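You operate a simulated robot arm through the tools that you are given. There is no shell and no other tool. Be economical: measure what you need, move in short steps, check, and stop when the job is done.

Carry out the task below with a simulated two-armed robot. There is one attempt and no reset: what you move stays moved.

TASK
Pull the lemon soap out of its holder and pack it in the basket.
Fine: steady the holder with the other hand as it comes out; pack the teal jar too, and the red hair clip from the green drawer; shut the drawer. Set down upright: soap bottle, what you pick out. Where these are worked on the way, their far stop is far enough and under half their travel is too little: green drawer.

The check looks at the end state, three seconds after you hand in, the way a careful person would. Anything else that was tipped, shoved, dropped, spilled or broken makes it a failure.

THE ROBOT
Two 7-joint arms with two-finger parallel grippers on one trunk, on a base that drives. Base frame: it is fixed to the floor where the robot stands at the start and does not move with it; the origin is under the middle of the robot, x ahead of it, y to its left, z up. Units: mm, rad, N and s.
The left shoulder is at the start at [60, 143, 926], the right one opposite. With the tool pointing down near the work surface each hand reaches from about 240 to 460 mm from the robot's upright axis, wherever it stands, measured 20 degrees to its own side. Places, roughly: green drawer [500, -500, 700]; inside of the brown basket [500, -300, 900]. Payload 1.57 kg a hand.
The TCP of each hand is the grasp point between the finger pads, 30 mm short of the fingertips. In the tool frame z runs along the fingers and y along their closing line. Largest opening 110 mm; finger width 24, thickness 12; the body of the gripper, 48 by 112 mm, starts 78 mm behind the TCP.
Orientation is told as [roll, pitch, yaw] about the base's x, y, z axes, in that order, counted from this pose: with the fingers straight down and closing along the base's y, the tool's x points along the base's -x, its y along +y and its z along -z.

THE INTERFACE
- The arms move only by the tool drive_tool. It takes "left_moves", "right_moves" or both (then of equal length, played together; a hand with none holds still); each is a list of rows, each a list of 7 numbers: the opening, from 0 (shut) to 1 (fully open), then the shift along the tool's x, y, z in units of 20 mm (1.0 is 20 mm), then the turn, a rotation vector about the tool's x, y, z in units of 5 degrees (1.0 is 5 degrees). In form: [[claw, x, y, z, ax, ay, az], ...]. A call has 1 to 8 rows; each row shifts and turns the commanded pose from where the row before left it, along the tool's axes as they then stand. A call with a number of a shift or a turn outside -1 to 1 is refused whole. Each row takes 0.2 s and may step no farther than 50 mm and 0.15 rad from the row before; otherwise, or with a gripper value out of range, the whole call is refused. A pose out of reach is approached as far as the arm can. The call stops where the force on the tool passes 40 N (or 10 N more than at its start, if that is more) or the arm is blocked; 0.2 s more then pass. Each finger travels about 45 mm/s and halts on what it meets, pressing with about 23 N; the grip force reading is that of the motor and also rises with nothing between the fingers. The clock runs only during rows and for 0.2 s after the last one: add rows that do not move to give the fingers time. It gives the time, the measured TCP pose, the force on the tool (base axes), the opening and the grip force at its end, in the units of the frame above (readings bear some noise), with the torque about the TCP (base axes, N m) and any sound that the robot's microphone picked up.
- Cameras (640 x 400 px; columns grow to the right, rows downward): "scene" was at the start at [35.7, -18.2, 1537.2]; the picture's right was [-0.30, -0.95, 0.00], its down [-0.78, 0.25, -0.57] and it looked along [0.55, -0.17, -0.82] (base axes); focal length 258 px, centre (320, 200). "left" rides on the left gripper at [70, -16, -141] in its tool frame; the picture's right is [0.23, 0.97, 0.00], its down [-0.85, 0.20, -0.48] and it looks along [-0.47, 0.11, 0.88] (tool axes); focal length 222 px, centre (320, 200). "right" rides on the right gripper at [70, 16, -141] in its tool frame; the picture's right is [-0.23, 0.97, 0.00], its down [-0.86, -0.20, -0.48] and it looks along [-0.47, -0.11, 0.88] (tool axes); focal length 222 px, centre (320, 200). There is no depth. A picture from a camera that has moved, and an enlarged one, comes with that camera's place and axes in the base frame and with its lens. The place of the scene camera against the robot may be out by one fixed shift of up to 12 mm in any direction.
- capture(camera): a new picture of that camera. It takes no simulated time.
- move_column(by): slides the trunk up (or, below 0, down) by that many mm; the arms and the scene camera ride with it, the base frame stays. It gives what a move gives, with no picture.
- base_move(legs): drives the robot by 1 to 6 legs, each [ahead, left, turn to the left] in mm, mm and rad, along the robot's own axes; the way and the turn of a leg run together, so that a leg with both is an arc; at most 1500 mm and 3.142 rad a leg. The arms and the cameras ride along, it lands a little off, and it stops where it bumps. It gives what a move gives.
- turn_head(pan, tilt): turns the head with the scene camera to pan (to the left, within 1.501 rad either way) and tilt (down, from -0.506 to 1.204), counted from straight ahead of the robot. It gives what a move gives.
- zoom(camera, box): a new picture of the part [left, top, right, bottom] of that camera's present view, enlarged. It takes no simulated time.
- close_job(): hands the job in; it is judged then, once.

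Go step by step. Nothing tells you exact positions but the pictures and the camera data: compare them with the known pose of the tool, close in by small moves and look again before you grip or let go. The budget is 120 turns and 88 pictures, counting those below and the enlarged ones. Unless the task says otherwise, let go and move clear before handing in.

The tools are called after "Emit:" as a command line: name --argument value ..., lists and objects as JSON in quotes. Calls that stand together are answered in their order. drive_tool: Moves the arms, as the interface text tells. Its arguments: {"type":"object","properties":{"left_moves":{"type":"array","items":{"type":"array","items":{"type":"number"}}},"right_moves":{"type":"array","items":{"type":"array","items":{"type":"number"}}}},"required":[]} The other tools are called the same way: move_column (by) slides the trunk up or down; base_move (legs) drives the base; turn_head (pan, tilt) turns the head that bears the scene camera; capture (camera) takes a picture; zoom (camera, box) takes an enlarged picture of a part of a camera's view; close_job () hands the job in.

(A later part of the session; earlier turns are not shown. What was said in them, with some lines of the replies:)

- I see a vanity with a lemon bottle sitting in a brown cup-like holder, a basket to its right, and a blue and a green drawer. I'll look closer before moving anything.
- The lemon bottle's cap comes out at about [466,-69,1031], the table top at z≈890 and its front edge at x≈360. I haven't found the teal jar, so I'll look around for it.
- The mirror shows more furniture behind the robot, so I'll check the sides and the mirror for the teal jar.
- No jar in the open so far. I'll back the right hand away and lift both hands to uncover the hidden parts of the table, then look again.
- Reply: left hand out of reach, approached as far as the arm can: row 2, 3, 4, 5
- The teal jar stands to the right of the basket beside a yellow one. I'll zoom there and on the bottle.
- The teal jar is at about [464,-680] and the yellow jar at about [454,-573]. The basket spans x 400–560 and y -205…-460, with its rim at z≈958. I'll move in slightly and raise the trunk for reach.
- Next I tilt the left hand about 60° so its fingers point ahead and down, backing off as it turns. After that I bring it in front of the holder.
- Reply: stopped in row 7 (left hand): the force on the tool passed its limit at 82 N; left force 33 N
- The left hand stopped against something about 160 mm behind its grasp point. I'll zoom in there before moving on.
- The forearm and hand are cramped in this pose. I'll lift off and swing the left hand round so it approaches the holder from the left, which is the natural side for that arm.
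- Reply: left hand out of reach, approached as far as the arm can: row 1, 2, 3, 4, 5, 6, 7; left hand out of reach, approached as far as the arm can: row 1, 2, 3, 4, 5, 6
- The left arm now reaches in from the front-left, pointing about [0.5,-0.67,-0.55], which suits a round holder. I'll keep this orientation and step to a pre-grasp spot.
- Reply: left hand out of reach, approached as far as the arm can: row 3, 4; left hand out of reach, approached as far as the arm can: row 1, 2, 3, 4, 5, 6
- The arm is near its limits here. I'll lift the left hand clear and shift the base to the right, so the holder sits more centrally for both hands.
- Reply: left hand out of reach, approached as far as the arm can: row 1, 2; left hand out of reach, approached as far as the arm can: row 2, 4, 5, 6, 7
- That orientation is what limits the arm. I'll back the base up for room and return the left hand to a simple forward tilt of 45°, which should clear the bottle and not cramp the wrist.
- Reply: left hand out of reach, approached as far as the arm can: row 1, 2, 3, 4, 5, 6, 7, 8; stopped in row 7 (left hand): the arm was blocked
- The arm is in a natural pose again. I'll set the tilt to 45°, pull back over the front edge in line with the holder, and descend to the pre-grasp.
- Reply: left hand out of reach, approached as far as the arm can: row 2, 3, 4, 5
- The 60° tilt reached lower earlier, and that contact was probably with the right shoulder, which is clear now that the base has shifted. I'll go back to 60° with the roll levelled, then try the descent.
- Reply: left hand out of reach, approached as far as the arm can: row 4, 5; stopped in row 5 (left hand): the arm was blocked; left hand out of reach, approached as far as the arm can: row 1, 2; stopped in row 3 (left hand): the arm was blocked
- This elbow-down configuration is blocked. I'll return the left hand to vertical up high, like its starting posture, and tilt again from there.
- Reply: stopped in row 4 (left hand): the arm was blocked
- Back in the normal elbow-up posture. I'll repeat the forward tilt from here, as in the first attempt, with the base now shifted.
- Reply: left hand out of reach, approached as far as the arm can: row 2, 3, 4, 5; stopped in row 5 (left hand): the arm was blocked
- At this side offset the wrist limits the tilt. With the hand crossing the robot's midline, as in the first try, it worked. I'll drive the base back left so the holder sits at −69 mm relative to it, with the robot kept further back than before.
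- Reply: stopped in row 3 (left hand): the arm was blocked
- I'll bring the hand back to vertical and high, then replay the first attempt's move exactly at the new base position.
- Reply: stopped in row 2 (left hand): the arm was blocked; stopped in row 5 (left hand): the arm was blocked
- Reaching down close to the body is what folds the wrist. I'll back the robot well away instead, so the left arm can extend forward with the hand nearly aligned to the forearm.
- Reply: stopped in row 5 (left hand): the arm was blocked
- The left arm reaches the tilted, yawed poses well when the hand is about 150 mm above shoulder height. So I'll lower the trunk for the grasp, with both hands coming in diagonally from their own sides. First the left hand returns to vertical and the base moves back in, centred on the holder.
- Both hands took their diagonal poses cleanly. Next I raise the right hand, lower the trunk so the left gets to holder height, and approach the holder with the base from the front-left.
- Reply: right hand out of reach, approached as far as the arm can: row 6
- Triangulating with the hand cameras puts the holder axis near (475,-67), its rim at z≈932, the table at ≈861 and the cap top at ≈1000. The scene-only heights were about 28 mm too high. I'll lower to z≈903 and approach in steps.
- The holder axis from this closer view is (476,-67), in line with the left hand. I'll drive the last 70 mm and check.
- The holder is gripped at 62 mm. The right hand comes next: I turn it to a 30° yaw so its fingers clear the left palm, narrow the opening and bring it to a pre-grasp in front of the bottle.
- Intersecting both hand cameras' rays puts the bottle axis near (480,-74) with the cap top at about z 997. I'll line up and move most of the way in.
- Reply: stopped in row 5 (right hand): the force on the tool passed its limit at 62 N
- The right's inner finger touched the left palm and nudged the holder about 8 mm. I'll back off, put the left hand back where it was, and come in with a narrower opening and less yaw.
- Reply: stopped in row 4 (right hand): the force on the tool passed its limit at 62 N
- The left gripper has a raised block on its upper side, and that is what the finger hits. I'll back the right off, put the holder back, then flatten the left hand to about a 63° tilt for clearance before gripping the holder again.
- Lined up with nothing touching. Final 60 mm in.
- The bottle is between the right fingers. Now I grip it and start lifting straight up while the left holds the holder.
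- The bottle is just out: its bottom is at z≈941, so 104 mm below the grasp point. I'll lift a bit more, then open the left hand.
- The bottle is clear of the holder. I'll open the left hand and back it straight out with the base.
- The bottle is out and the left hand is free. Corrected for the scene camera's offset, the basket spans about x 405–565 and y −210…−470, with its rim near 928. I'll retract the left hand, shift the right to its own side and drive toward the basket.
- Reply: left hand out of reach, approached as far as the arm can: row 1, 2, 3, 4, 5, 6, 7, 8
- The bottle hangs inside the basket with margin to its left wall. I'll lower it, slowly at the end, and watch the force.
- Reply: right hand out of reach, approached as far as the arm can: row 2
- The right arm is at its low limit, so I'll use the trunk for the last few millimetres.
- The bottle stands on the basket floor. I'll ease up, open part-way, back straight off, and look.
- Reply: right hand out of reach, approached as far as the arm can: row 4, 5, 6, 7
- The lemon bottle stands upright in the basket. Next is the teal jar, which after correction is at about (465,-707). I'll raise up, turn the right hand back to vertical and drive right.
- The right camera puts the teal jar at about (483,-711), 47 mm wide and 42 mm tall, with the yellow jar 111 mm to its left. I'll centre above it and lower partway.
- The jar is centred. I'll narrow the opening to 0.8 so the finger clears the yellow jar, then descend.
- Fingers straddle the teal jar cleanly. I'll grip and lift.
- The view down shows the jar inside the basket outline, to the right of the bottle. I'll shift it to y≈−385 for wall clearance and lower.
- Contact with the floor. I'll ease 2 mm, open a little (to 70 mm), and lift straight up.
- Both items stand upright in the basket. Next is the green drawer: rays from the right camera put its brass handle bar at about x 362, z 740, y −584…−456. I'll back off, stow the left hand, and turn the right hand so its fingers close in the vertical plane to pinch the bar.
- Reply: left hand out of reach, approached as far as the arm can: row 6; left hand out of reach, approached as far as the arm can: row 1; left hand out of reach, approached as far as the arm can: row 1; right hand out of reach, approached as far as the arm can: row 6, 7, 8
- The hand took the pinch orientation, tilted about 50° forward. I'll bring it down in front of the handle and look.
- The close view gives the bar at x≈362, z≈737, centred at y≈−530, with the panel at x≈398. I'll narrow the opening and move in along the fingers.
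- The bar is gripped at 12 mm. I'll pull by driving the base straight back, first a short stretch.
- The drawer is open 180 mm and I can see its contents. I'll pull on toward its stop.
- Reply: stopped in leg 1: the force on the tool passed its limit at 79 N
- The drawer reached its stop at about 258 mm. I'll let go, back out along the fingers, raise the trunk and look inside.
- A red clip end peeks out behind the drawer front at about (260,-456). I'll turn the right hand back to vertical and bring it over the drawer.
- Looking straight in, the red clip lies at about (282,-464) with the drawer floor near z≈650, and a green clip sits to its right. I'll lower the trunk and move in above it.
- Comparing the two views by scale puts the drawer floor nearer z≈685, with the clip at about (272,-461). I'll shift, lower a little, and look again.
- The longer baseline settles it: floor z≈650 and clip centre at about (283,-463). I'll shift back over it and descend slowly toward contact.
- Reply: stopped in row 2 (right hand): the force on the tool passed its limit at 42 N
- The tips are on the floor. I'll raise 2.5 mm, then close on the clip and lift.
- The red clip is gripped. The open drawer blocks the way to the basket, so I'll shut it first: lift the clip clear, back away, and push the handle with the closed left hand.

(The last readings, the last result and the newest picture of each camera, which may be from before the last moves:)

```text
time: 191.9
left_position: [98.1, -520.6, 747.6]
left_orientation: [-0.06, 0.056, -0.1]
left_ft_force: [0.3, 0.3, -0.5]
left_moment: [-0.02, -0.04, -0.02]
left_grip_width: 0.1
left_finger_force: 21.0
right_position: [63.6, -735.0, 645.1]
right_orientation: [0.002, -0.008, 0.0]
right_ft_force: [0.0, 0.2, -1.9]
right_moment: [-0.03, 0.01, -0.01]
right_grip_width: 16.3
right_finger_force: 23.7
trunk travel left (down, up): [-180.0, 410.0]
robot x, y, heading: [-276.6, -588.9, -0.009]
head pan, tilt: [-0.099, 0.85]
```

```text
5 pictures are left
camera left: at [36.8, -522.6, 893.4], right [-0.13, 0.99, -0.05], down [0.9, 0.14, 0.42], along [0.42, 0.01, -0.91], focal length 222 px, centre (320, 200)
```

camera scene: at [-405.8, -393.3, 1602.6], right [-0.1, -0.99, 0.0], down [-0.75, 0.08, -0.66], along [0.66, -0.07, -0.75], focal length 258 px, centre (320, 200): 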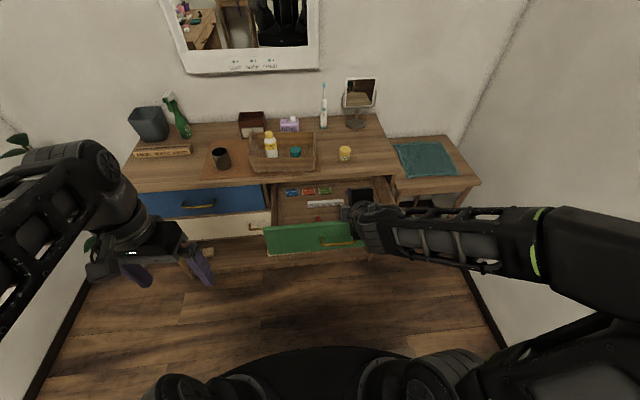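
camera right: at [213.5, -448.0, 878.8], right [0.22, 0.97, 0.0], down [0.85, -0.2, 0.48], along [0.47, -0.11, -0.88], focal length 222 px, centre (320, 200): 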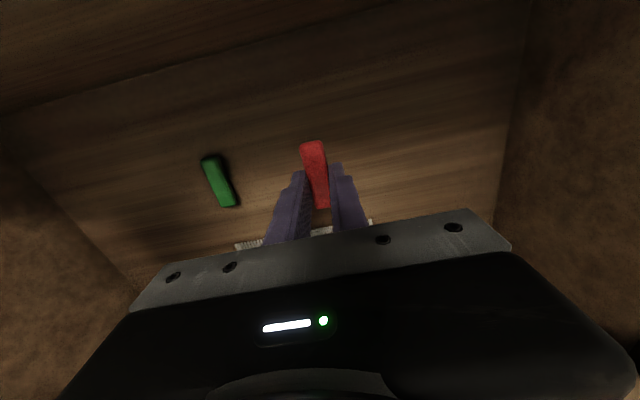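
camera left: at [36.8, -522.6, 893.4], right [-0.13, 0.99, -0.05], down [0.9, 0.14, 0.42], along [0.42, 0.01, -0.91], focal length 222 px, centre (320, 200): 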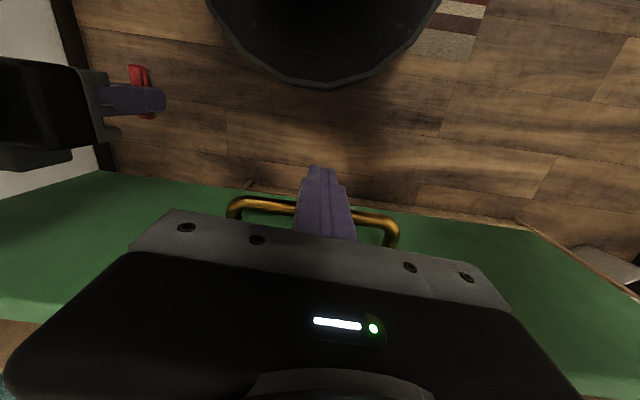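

The fingers sit squarely in front of the bar. I'll push it shut, the last bit in small steps.

Emit:
base_move --legs '[[225, 0, 0]]'

Emit:
base_move --legs '[[30, 0, 0]]'

```text
time: 193.6
left_position: [320.6, -522.7, 748.0]
left_orientation: [-0.061, 0.055, -0.1]
left_ft_force: [0.0, -0.1, -0.1]
left_moment: [0.0, -0.01, 0.01]
left_grip_width: 0.0
left_finger_force: 21.2
right_position: [287.0, -735.9, 644.2]
right_orientation: [0.001, -0.007, 0.0]
right_ft_force: [0.1, -0.6, -0.1]
right_moment: [0.02, 0.02, 0.01]
right_grip_width: 16.5
right_finger_force: 22.4
trunk travel left (down, up): [-180.0, 410.0]
robot x, y, heading: [-50.5, -593.0, -0.008]
head pan, tilt: [-0.099, 0.85]
```

```text
time: 194.4
left_position: [330.5, -522.3, 748.9]
left_orientation: [-0.054, 0.066, -0.101]
left_ft_force: [-8.9, 2.6, 5.2]
left_moment: [-0.2, -1.17, 0.27]
left_grip_width: 0.0
left_finger_force: 20.8
right_position: [301.9, -736.3, 646.4]
right_orientation: [0.0, -0.008, 0.0]
right_ft_force: [0.1, -0.3, -0.3]
right_moment: [0.0, 0.0, -0.01]
right_grip_width: 16.5
right_finger_force: 23.1
trunk travel left (down, up): [-180.0, 410.0]
robot x, y, heading: [-36.1, -591.2, -0.008]
head pan, tilt: [-0.099, 0.85]
stopped in leg 1: the force on the tool passed its limit at 83 N (the readings are from after the stop); the commanded pose is now the measured one
```

It stopped about 15 mm early. The moment shows contact roughly 130 mm above the grasp point, meaning my gripper body met the table edge. I'll back off, tilt the hand so the fingertips lead, and finish the push.

Emit:
base_move --legs '[[-80, 0, 0]]'

Emit:
drive_tool --left_moves '[[0, 0, 0, 0, 0, -1, 0], [0, 0, 0, 0, 0, -1, 0], [0, 0, 0, 0, 0, -1, 0], [0, 0, 0, 0, 0, -1, 0], [0, 0, 0, 0, 0, -1, 0], [0, 0, 0, 0, 0, -1, 0], [0, 0, 0, 0, 0, -1, 0], [0, 0, 0, 0, 0, -1, 0]]'

Emit:
base_move --legs '[[50, 0, 0]]'

Emit:
capture --camera "left"

```text
time: 195.5
left_position: [252.5, -521.5, 748.6]
left_orientation: [-0.055, 0.071, -0.1]
left_ft_force: [0.8, -0.1, 0.7]
left_moment: [0.0, 0.04, 0.0]
left_grip_width: 0.0
left_finger_force: 21.3
right_position: [224.2, -734.6, 645.5]
right_orientation: [0.0, -0.005, 0.0]
right_ft_force: [0.2, -0.5, -0.9]
right_moment: [0.01, 0.0, -0.02]
right_grip_width: 16.1
right_finger_force: 22.7
trunk travel left (down, up): [-180.0, 410.0]
robot x, y, heading: [-114.8, -593.4, -0.012]
head pan, tilt: [-0.099, 0.85]
```

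```text
time: 197.3
left_position: [252.2, -522.0, 747.7]
left_orientation: [-0.069, -0.628, -0.056]
left_ft_force: [0.6, 0.4, -0.4]
left_moment: [-0.04, -0.04, 0.0]
left_grip_width: 0.0
left_finger_force: 21.6
right_position: [222.8, -736.2, 644.5]
right_orientation: [0.003, -0.005, -0.001]
right_ft_force: [0.1, -0.2, 0.1]
right_moment: [0.01, 0.0, -0.01]
right_grip_width: 16.1
right_finger_force: 23.0
trunk travel left (down, up): [-180.0, 410.0]
robot x, y, heading: [-118.8, -590.7, -0.01]
head pan, tilt: [-0.099, 0.85]
```

```text
time: 198.2
left_position: [302.3, -522.3, 748.9]
left_orientation: [-0.068, -0.627, -0.057]
left_ft_force: [0.0, -0.2, -0.1]
left_moment: [0.01, -0.02, 0.01]
left_grip_width: 0.2
left_finger_force: 21.4
right_position: [272.9, -735.1, 645.4]
right_orientation: [0.002, -0.004, 0.0]
right_ft_force: [-0.2, -0.2, 0.2]
right_moment: [0.01, -0.01, -0.01]
right_grip_width: 16.6
right_finger_force: 22.4
trunk travel left (down, up): [-180.0, 410.0]
robot x, y, heading: [-65.6, -591.2, -0.008]
head pan, tilt: [-0.099, 0.85]
```

```text
4 pictures are left
camera left: at [163.2, -521.1, 822.6], right [-0.09, 0.98, -0.19], down [0.43, 0.21, 0.88], along [0.9, 0.0, -0.44], focal length 222 px, centre (320, 200)
```

left: 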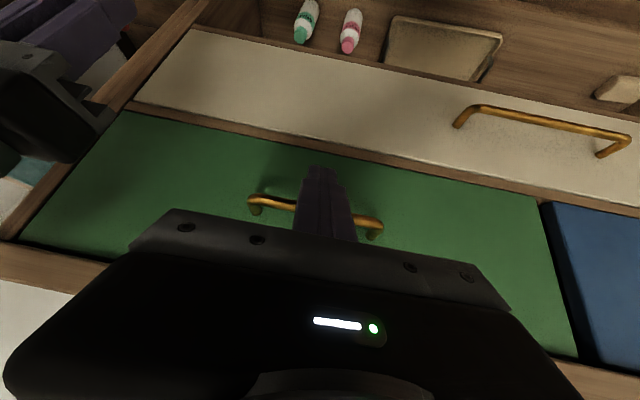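

Emit:
base_move --legs '[[45, 0, 0]]'

Emit:
base_move --legs '[[15, 0, 0]]'

```text
time: 199.2
left_position: [336.0, -522.5, 741.6]
left_orientation: [-0.059, -0.602, -0.061]
left_ft_force: [-0.9, -0.8, -1.5]
left_moment: [-0.03, 0.05, -0.01]
left_grip_width: 0.1
left_finger_force: 20.9
right_position: [314.8, -735.2, 644.6]
right_orientation: [0.0, -0.005, 0.002]
right_ft_force: [-0.7, -0.3, 0.4]
right_moment: [0.02, -0.02, 0.01]
right_grip_width: 16.3
right_finger_force: 22.7
trunk travel left (down, up): [-180.0, 410.0]
robot x, y, heading: [-24.7, -588.2, -0.004]
head pan, tilt: [-0.099, 0.85]
stopped in leg 1: the force on the tool passed its limit at 90 N (the readings are from after the stop); the commanded pose is now the measured one
```

```text
time: 200.0
left_position: [340.4, -521.9, 736.2]
left_orientation: [-0.054, -0.585, -0.062]
left_ft_force: [-0.9, -0.2, -0.7]
left_moment: [-0.03, 0.02, -0.01]
left_grip_width: 0.0
left_finger_force: 20.8
right_position: [322.4, -735.2, 645.2]
right_orientation: [0.0, -0.007, 0.003]
right_ft_force: [-0.3, 0.2, -0.2]
right_moment: [0.0, -0.01, -0.01]
right_grip_width: 16.2
right_finger_force: 23.3
trunk travel left (down, up): [-180.0, 410.0]
robot x, y, heading: [-16.0, -589.4, -0.007]
head pan, tilt: [-0.099, 0.85]
stopped in leg 1: the force on the tool passed its limit at 102 N (the readings are from after the stop); the commanded pose is now the measured one
```

The push ended firmly at the stop, so the drawer should be shut; I'll confirm in a picture. Now I back off, raise, extend the right hand and drive to the basket with the clip.

Emit:
base_move --legs '[[-150, 0, 0]]'

Emit:
move_column --by 392

Emit:
drive_tool --right_moves '[[0, -1, 0, 0, 0, 0, 0], [0, -1, 0, 0, 0, 0, 0], [0, -1, 0, 0, 0, 0, 0], [0, -1, 0, 0, 0, 0, 0], [0, -1, 0, 0, 0, 0, 0], [0, -1, 0, 0, 0, 0, 0]]'

Emit:
base_move --legs '[[0, 367, 0]]'

Emit:
capture --camera "scene"

```text
time: 201.4
left_position: [189.4, -520.2, 736.9]
left_orientation: [-0.054, -0.585, -0.062]
left_ft_force: [0.3, 0.5, 0.6]
left_moment: [0.02, 0.01, 0.02]
left_grip_width: 0.2
left_finger_force: 20.7
right_position: [170.8, -733.7, 643.9]
right_orientation: [0.002, -0.007, 0.0]
right_ft_force: [0.8, 0.5, 0.3]
right_moment: [-0.02, 0.0, -0.01]
right_grip_width: 16.3
right_finger_force: 22.7
trunk travel left (down, up): [-180.0, 410.0]
robot x, y, heading: [-167.9, -592.3, -0.006]
head pan, tilt: [-0.099, 0.85]
```

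```text
time: 205.2
left_position: [188.9, -520.1, 1128.6]
left_orientation: [-0.054, -0.585, -0.062]
left_ft_force: [0.2, -0.5, 0.1]
left_moment: [-0.04, 0.02, -0.01]
left_grip_width: 0.0
left_finger_force: 21.1
right_position: [171.2, -735.7, 1037.2]
right_orientation: [-0.001, -0.005, -0.001]
right_ft_force: [0.8, -0.8, 0.4]
right_moment: [-0.02, 0.03, -0.02]
right_grip_width: 16.3
right_finger_force: 23.2
trunk travel left (down, up): [-572.0, 18.0]
robot x, y, heading: [-168.6, -588.6, -0.008]
head pan, tilt: [-0.099, 0.85]
```

```text
time: 206.6
left_position: [189.9, -521.0, 1128.7]
left_orientation: [-0.055, -0.583, -0.061]
left_ft_force: [-0.9, 0.8, -0.8]
left_moment: [0.03, -0.02, -0.01]
left_grip_width: 0.1
left_finger_force: 21.6
right_position: [291.9, -736.1, 1037.5]
right_orientation: [0.0, -0.005, 0.0]
right_ft_force: [0.8, -0.1, 0.1]
right_moment: [0.03, 0.04, 0.03]
right_grip_width: 16.2
right_finger_force: 23.3
trunk travel left (down, up): [-572.0, 18.0]
robot x, y, heading: [-171.9, -590.4, -0.007]
head pan, tilt: [-0.099, 0.85]
```

```text
time: 208.9
left_position: [192.3, -153.2, 1128.8]
left_orientation: [-0.054, -0.585, -0.064]
left_ft_force: [-1.1, 0.8, 0.0]
left_moment: [-0.02, -0.03, 0.02]
left_grip_width: 0.0
left_finger_force: 21.6
right_position: [293.0, -369.2, 1036.8]
right_orientation: [-0.001, -0.005, -0.002]
right_ft_force: [0.1, 0.2, 0.0]
right_moment: [-0.02, 0.0, 0.01]
right_grip_width: 16.3
right_finger_force: 22.9
trunk travel left (down, up): [-572.0, 18.0]
robot x, y, heading: [-164.4, -220.9, -0.005]
head pan, tilt: [-0.099, 0.85]
```

```text
3 pictures are left
camera scene: at [-119.6, -226.7, 1592.6], right [-0.11, -0.99, 0.0], down [-0.75, 0.08, -0.66], along [0.66, -0.07, -0.75], focal length 258 px, centre (320, 200)
```

scene: 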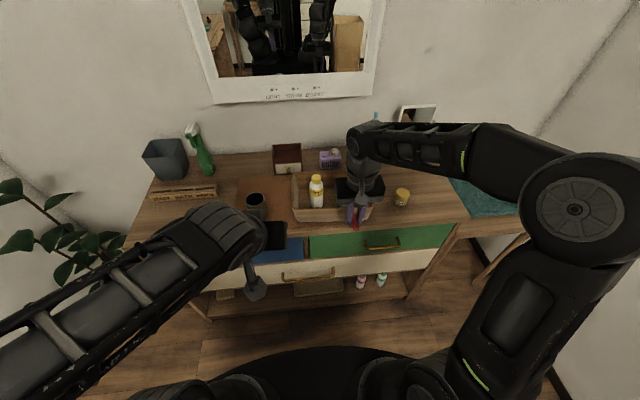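

The drawer is shut. I'll drive in over the basket's back-right area behind the jar, the only gap wide enough for the clip and gripper, and look before lowering.

Emit:
base_move --legs '[[229, 8, 0]]'

Emit:
move_column --by -60

Emit:
capture --camera "right"

```text
time: 210.7
left_position: [423.1, -149.1, 1128.7]
left_orientation: [-0.054, -0.587, -0.066]
left_ft_force: [-0.2, -0.8, 1.0]
left_moment: [0.0, 0.04, -0.01]
left_grip_width: 0.0
left_finger_force: 21.5
right_position: [524.6, -363.7, 1036.8]
right_orientation: [-0.001, -0.003, -0.003]
right_ft_force: [0.7, -0.2, 0.3]
right_moment: [-0.02, 0.04, 0.0]
right_grip_width: 16.5
right_finger_force: 22.8
trunk travel left (down, up): [-572.0, 18.0]
robot x, y, heading: [68.8, -216.8, -0.013]
head pan, tilt: [-0.099, 0.85]
```

```text
time: 211.7
left_position: [422.9, -148.9, 1067.6]
left_orientation: [-0.055, -0.584, -0.067]
left_ft_force: [0.5, -0.2, 1.7]
left_moment: [0.01, -0.02, -0.04]
left_grip_width: 0.1
left_finger_force: 21.3
right_position: [522.3, -364.0, 978.2]
right_orientation: [0.0, -0.005, -0.004]
right_ft_force: [-0.2, 0.8, -0.7]
right_moment: [-0.01, 0.01, 0.02]
right_grip_width: 16.1
right_finger_force: 22.4
trunk travel left (down, up): [-512.0, 78.0]
robot x, y, heading: [65.7, -217.0, -0.012]
head pan, tilt: [-0.099, 0.85]
```

```text
2 pictures are left
camera right: at [452.8, -348.0, 1118.9], right [0.23, 0.97, 0.0], down [0.85, -0.2, 0.48], along [0.47, -0.11, -0.88], focal length 222 px, centre (320, 200)
```

right: 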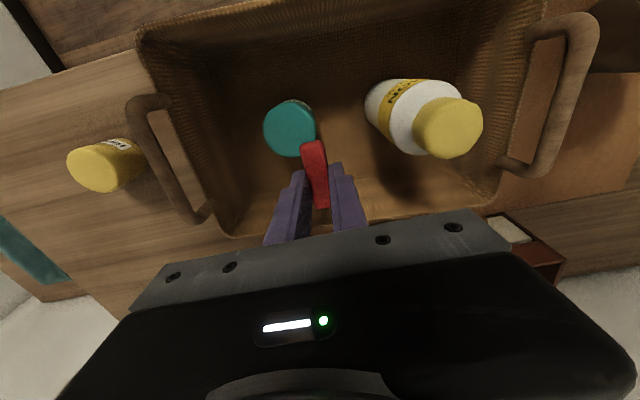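

The view confirms the jar at (486,-383) and the bottle cap at (489,-292). The free spot for the clip is around (532,-351), clear of both. I'll shift there and lower partway.

Emit:
drive_tool --right_moves '[[0, -0.25, 0.33, 0, 0, 0, 0], [0, -0.25, 0.33, 0, 0, 0, 0], [0, 0, 0, 0, 0, 0, 0]]'

Emit:
drive_tool --right_moves '[[0, 0, 0, 0.7, 0, 0, 0], [0, 0, 0, 0.7, 0, 0, 0], [0, 0, 0, 0.7, 0, 0, 0], [0, 0, 0, 0.7, 0, 0, 0], [0, 0, 0, 0, 0, 0, 0]]'

```text
time: 212.5
left_position: [421.3, -150.1, 1068.7]
left_orientation: [-0.052, -0.585, -0.066]
left_ft_force: [0.6, 0.0, 0.7]
left_moment: [-0.03, 0.05, -0.01]
left_grip_width: 0.0
left_finger_force: 21.2
right_position: [533.0, -351.3, 978.0]
right_orientation: [0.001, -0.005, -0.003]
right_ft_force: [0.9, -0.6, 0.5]
right_moment: [0.02, -0.02, -0.02]
right_grip_width: 16.1
right_finger_force: 23.4
trunk travel left (down, up): [-512.0, 78.0]
robot x, y, heading: [65.0, -215.4, -0.009]
head pan, tilt: [-0.099, 0.85]
```

```text
time: 213.7
left_position: [421.9, -148.0, 1068.9]
left_orientation: [-0.054, -0.584, -0.065]
left_ft_force: [-0.3, 0.4, 0.7]
left_moment: [0.04, -0.01, -0.01]
left_grip_width: 0.0
left_finger_force: 20.9
right_position: [534.4, -351.3, 922.0]
right_orientation: [0.001, -0.005, -0.004]
right_ft_force: [-0.2, -0.2, 0.4]
right_moment: [-0.01, -0.01, 0.03]
right_grip_width: 16.4
right_finger_force: 23.2
trunk travel left (down, up): [-512.0, 78.0]
robot x, y, heading: [65.3, -217.7, -0.012]
head pan, tilt: [-0.099, 0.85]
```

Emit:
drive_tool --right_moves '[[0, 0, 0, 0.3, 0, 0, 0], [0, 0, 0, 0.3, 0, 0, 0], [0, 0, 0, 0, 0, 0, 0]]'

Emit:
drive_tool --right_moves '[[0, 0, 0, 0.1, 0, 0, 0], [0, 0, 0, 0.1, 0, 0, 0]]'

Emit:
drive_tool --right_moves '[[0, 0, 0, 0.1, 0, 0, 0], [0, 0, 0, 0.05, 0, 0, 0]]'

```text
time: 214.5
left_position: [422.3, -149.9, 1069.5]
left_orientation: [-0.055, -0.586, -0.067]
left_ft_force: [-0.3, 0.4, 0.6]
left_moment: [0.0, 0.0, -0.01]
left_grip_width: 0.2
left_finger_force: 21.2
right_position: [534.4, -351.4, 908.6]
right_orientation: [0.001, -0.006, -0.003]
right_ft_force: [0.9, -0.5, 0.2]
right_moment: [0.01, 0.0, 0.0]
right_grip_width: 16.2
right_finger_force: 23.0
trunk travel left (down, up): [-512.0, 78.0]
robot x, y, heading: [65.9, -218.0, -0.011]
head pan, tilt: [-0.099, 0.85]
```

```text
time: 215.1
left_position: [421.5, -148.8, 1068.9]
left_orientation: [-0.055, -0.585, -0.067]
left_ft_force: [-1.2, -0.1, -0.1]
left_moment: [0.04, 0.02, -0.02]
left_grip_width: 0.1
left_finger_force: 21.8
right_position: [533.9, -351.7, 906.2]
right_orientation: [-0.001, -0.005, -0.002]
right_ft_force: [-0.3, -0.6, -0.7]
right_moment: [-0.03, -0.03, 0.01]
right_grip_width: 16.4
right_finger_force: 23.0
trunk travel left (down, up): [-512.0, 78.0]
robot x, y, heading: [67.8, -219.2, -0.011]
head pan, tilt: [-0.099, 0.85]
```

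```text
time: 215.7
left_position: [422.7, -149.2, 1068.1]
left_orientation: [-0.052, -0.585, -0.067]
left_ft_force: [1.2, -0.2, -0.4]
left_moment: [-0.02, 0.04, 0.0]
left_grip_width: 0.0
left_finger_force: 21.4
right_position: [533.8, -351.3, 903.1]
right_orientation: [0.001, -0.006, -0.004]
right_ft_force: [0.2, -0.1, 0.1]
right_moment: [0.01, 0.0, 0.0]
right_grip_width: 16.3
right_finger_force: 22.8
trunk travel left (down, up): [-512.0, 78.0]
robot x, y, heading: [62.5, -214.2, -0.014]
head pan, tilt: [-0.099, 0.85]
```

Emit:
drive_tool --right_moves '[[0, 0, 0, 0.1, 0, 0, 0], [0, 0, 0, 0.05, 0, 0, 0]]'

```text
time: 216.3
left_position: [422.7, -149.4, 1066.7]
left_orientation: [-0.055, -0.585, -0.066]
left_ft_force: [0.0, 0.1, 1.0]
left_moment: [-0.01, 0.01, 0.02]
left_grip_width: 0.1
left_finger_force: 21.8
right_position: [533.7, -351.0, 900.1]
right_orientation: [-0.001, -0.005, -0.004]
right_ft_force: [0.3, -0.3, 0.4]
right_moment: [-0.02, 0.02, 0.01]
right_grip_width: 16.6
right_finger_force: 23.0
trunk travel left (down, up): [-512.0, 78.0]
robot x, y, heading: [63.8, -220.3, -0.01]
head pan, tilt: [-0.099, 0.85]
```

Emit:
drive_tool --right_moves '[[0, 0, 0, 0.1, 0, 0, 0], [0, 0, 0, 0, 0, 0, 0]]'

Emit:
drive_tool --right_moves '[[0.3, 0, 0, 0, 0, 0, 0], [0.3, 0, 0, 0, 0, 0, 0], [0.3, 0, 0, 0, 0, 0, 0], [0.3, 0, 0, -0.3, 0, 0, 0], [0.3, 0, 0, -1, 0, 0, 0], [0.3, 0, 0, -1, 0, 0, 0], [0.3, 0, 0, -1, 0, 0, 0], [0.3, 0, 0, -1, 0, 0, 0]]'

Emit:
move_column --by 75

Emit:
capture --camera "right"

```text
time: 216.9
left_position: [422.8, -148.9, 1068.6]
left_orientation: [-0.054, -0.584, -0.067]
left_ft_force: [0.2, 0.4, 0.2]
left_moment: [-0.05, 0.01, 0.01]
left_grip_width: 0.0
left_finger_force: 21.6
right_position: [534.0, -351.2, 898.4]
right_orientation: [-0.001, -0.005, -0.004]
right_ft_force: [0.7, -0.1, -0.2]
right_moment: [0.0, 0.01, 0.01]
right_grip_width: 16.4
right_finger_force: 22.9
trunk travel left (down, up): [-512.0, 78.0]
robot x, y, heading: [64.7, -212.4, -0.014]
head pan, tilt: [-0.099, 0.85]
```

```text
time: 218.7
left_position: [422.5, -149.0, 1069.2]
left_orientation: [-0.053, -0.584, -0.067]
left_ft_force: [0.1, 1.0, -0.1]
left_moment: [0.03, 0.01, -0.03]
left_grip_width: 0.0
left_finger_force: 21.5
right_position: [532.5, -350.7, 984.7]
right_orientation: [0.001, -0.006, -0.004]
right_ft_force: [0.9, 0.6, 0.9]
right_moment: [-0.03, 0.0, -0.02]
right_grip_width: 32.9
right_finger_force: 0.0
trunk travel left (down, up): [-512.0, 78.0]
robot x, y, heading: [65.5, -217.6, -0.011]
head pan, tilt: [-0.099, 0.85]
```

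```text
time: 219.8
left_position: [422.4, -148.1, 1143.3]
left_orientation: [-0.055, -0.583, -0.067]
left_ft_force: [0.4, -0.4, 0.5]
left_moment: [-0.04, 0.03, 0.0]
left_grip_width: 0.0
left_finger_force: 21.2
right_position: [533.9, -352.0, 1058.7]
right_orientation: [0.001, -0.006, -0.002]
right_ft_force: [0.2, 0.5, -0.2]
right_moment: [0.03, 0.0, 0.0]
right_grip_width: 33.2
right_finger_force: 0.0
trunk travel left (down, up): [-587.0, 3.0]
robot x, y, heading: [66.7, -217.7, -0.013]
head pan, tilt: [-0.099, 0.85]
```

```text
1 pictures are left
camera right: at [462.7, -334.9, 1199.5], right [0.23, 0.97, 0.0], down [0.85, -0.2, 0.48], along [0.47, -0.11, -0.88], focal length 222 px, centre (320, 200)
```

right: 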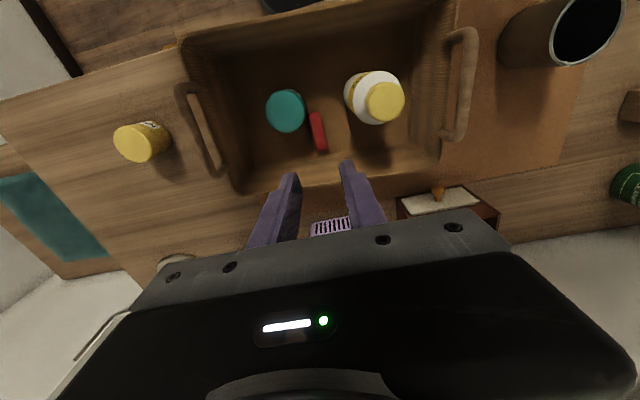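

All three items are in the basket and the clip lies flat between the others. I'll back the robot clear and take a final look.

Emit:
base_move --legs '[[-350, 0, 0]]'

Emit:
capture --camera "scene"

```text
time: 222.1
left_position: [72.4, -146.2, 1143.4]
left_orientation: [-0.054, -0.586, -0.071]
left_ft_force: [-0.4, 0.0, 0.3]
left_moment: [0.02, 0.0, -0.01]
left_grip_width: 0.1
left_finger_force: 21.3
right_position: [182.8, -349.2, 1058.4]
right_orientation: [0.0, -0.005, -0.007]
right_ft_force: [-0.6, 0.3, 0.4]
right_moment: [-0.02, -0.04, -0.01]
right_grip_width: 33.0
right_finger_force: 0.0
trunk travel left (down, up): [-587.0, 3.0]
robot x, y, heading: [-283.2, -210.5, -0.012]
head pan, tilt: [-0.099, 0.85]
```

```text
0 pictures are left
camera scene: at [-240.3, -217.8, 1607.6], right [-0.11, -0.99, 0.0], down [-0.75, 0.09, -0.66], along [0.66, -0.08, -0.75], focal length 258 px, centre (320, 200)
```

scene: 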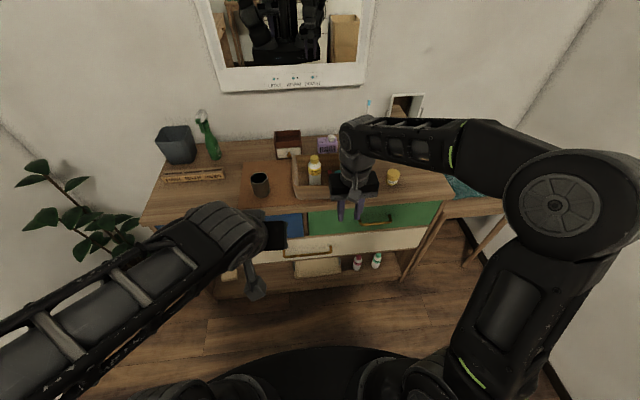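

The drawer is shut, the holder is upright in its place, and the bottle, jar and clip are in the basket with both hands clear, so I'm handing in.

Emit:
close_job

```text
The job is handed in.
```

The lemon soap, the teal jar and the red hair clip are packed in the basket. I steadied the holder with the left hand as the soap came out, pulled the green drawer to its stop, then shut it.

- **Holder:** my first two tries at the bottle bumped the left gripper and moved the holder about 8 mm each time. I put it back both times, and it stands upright in its place, to within a few millimetres.
- **Clip:** I felt no contact with the basket floor when I let go, so it may have dropped a few millimetres. It lies flat in the basket.
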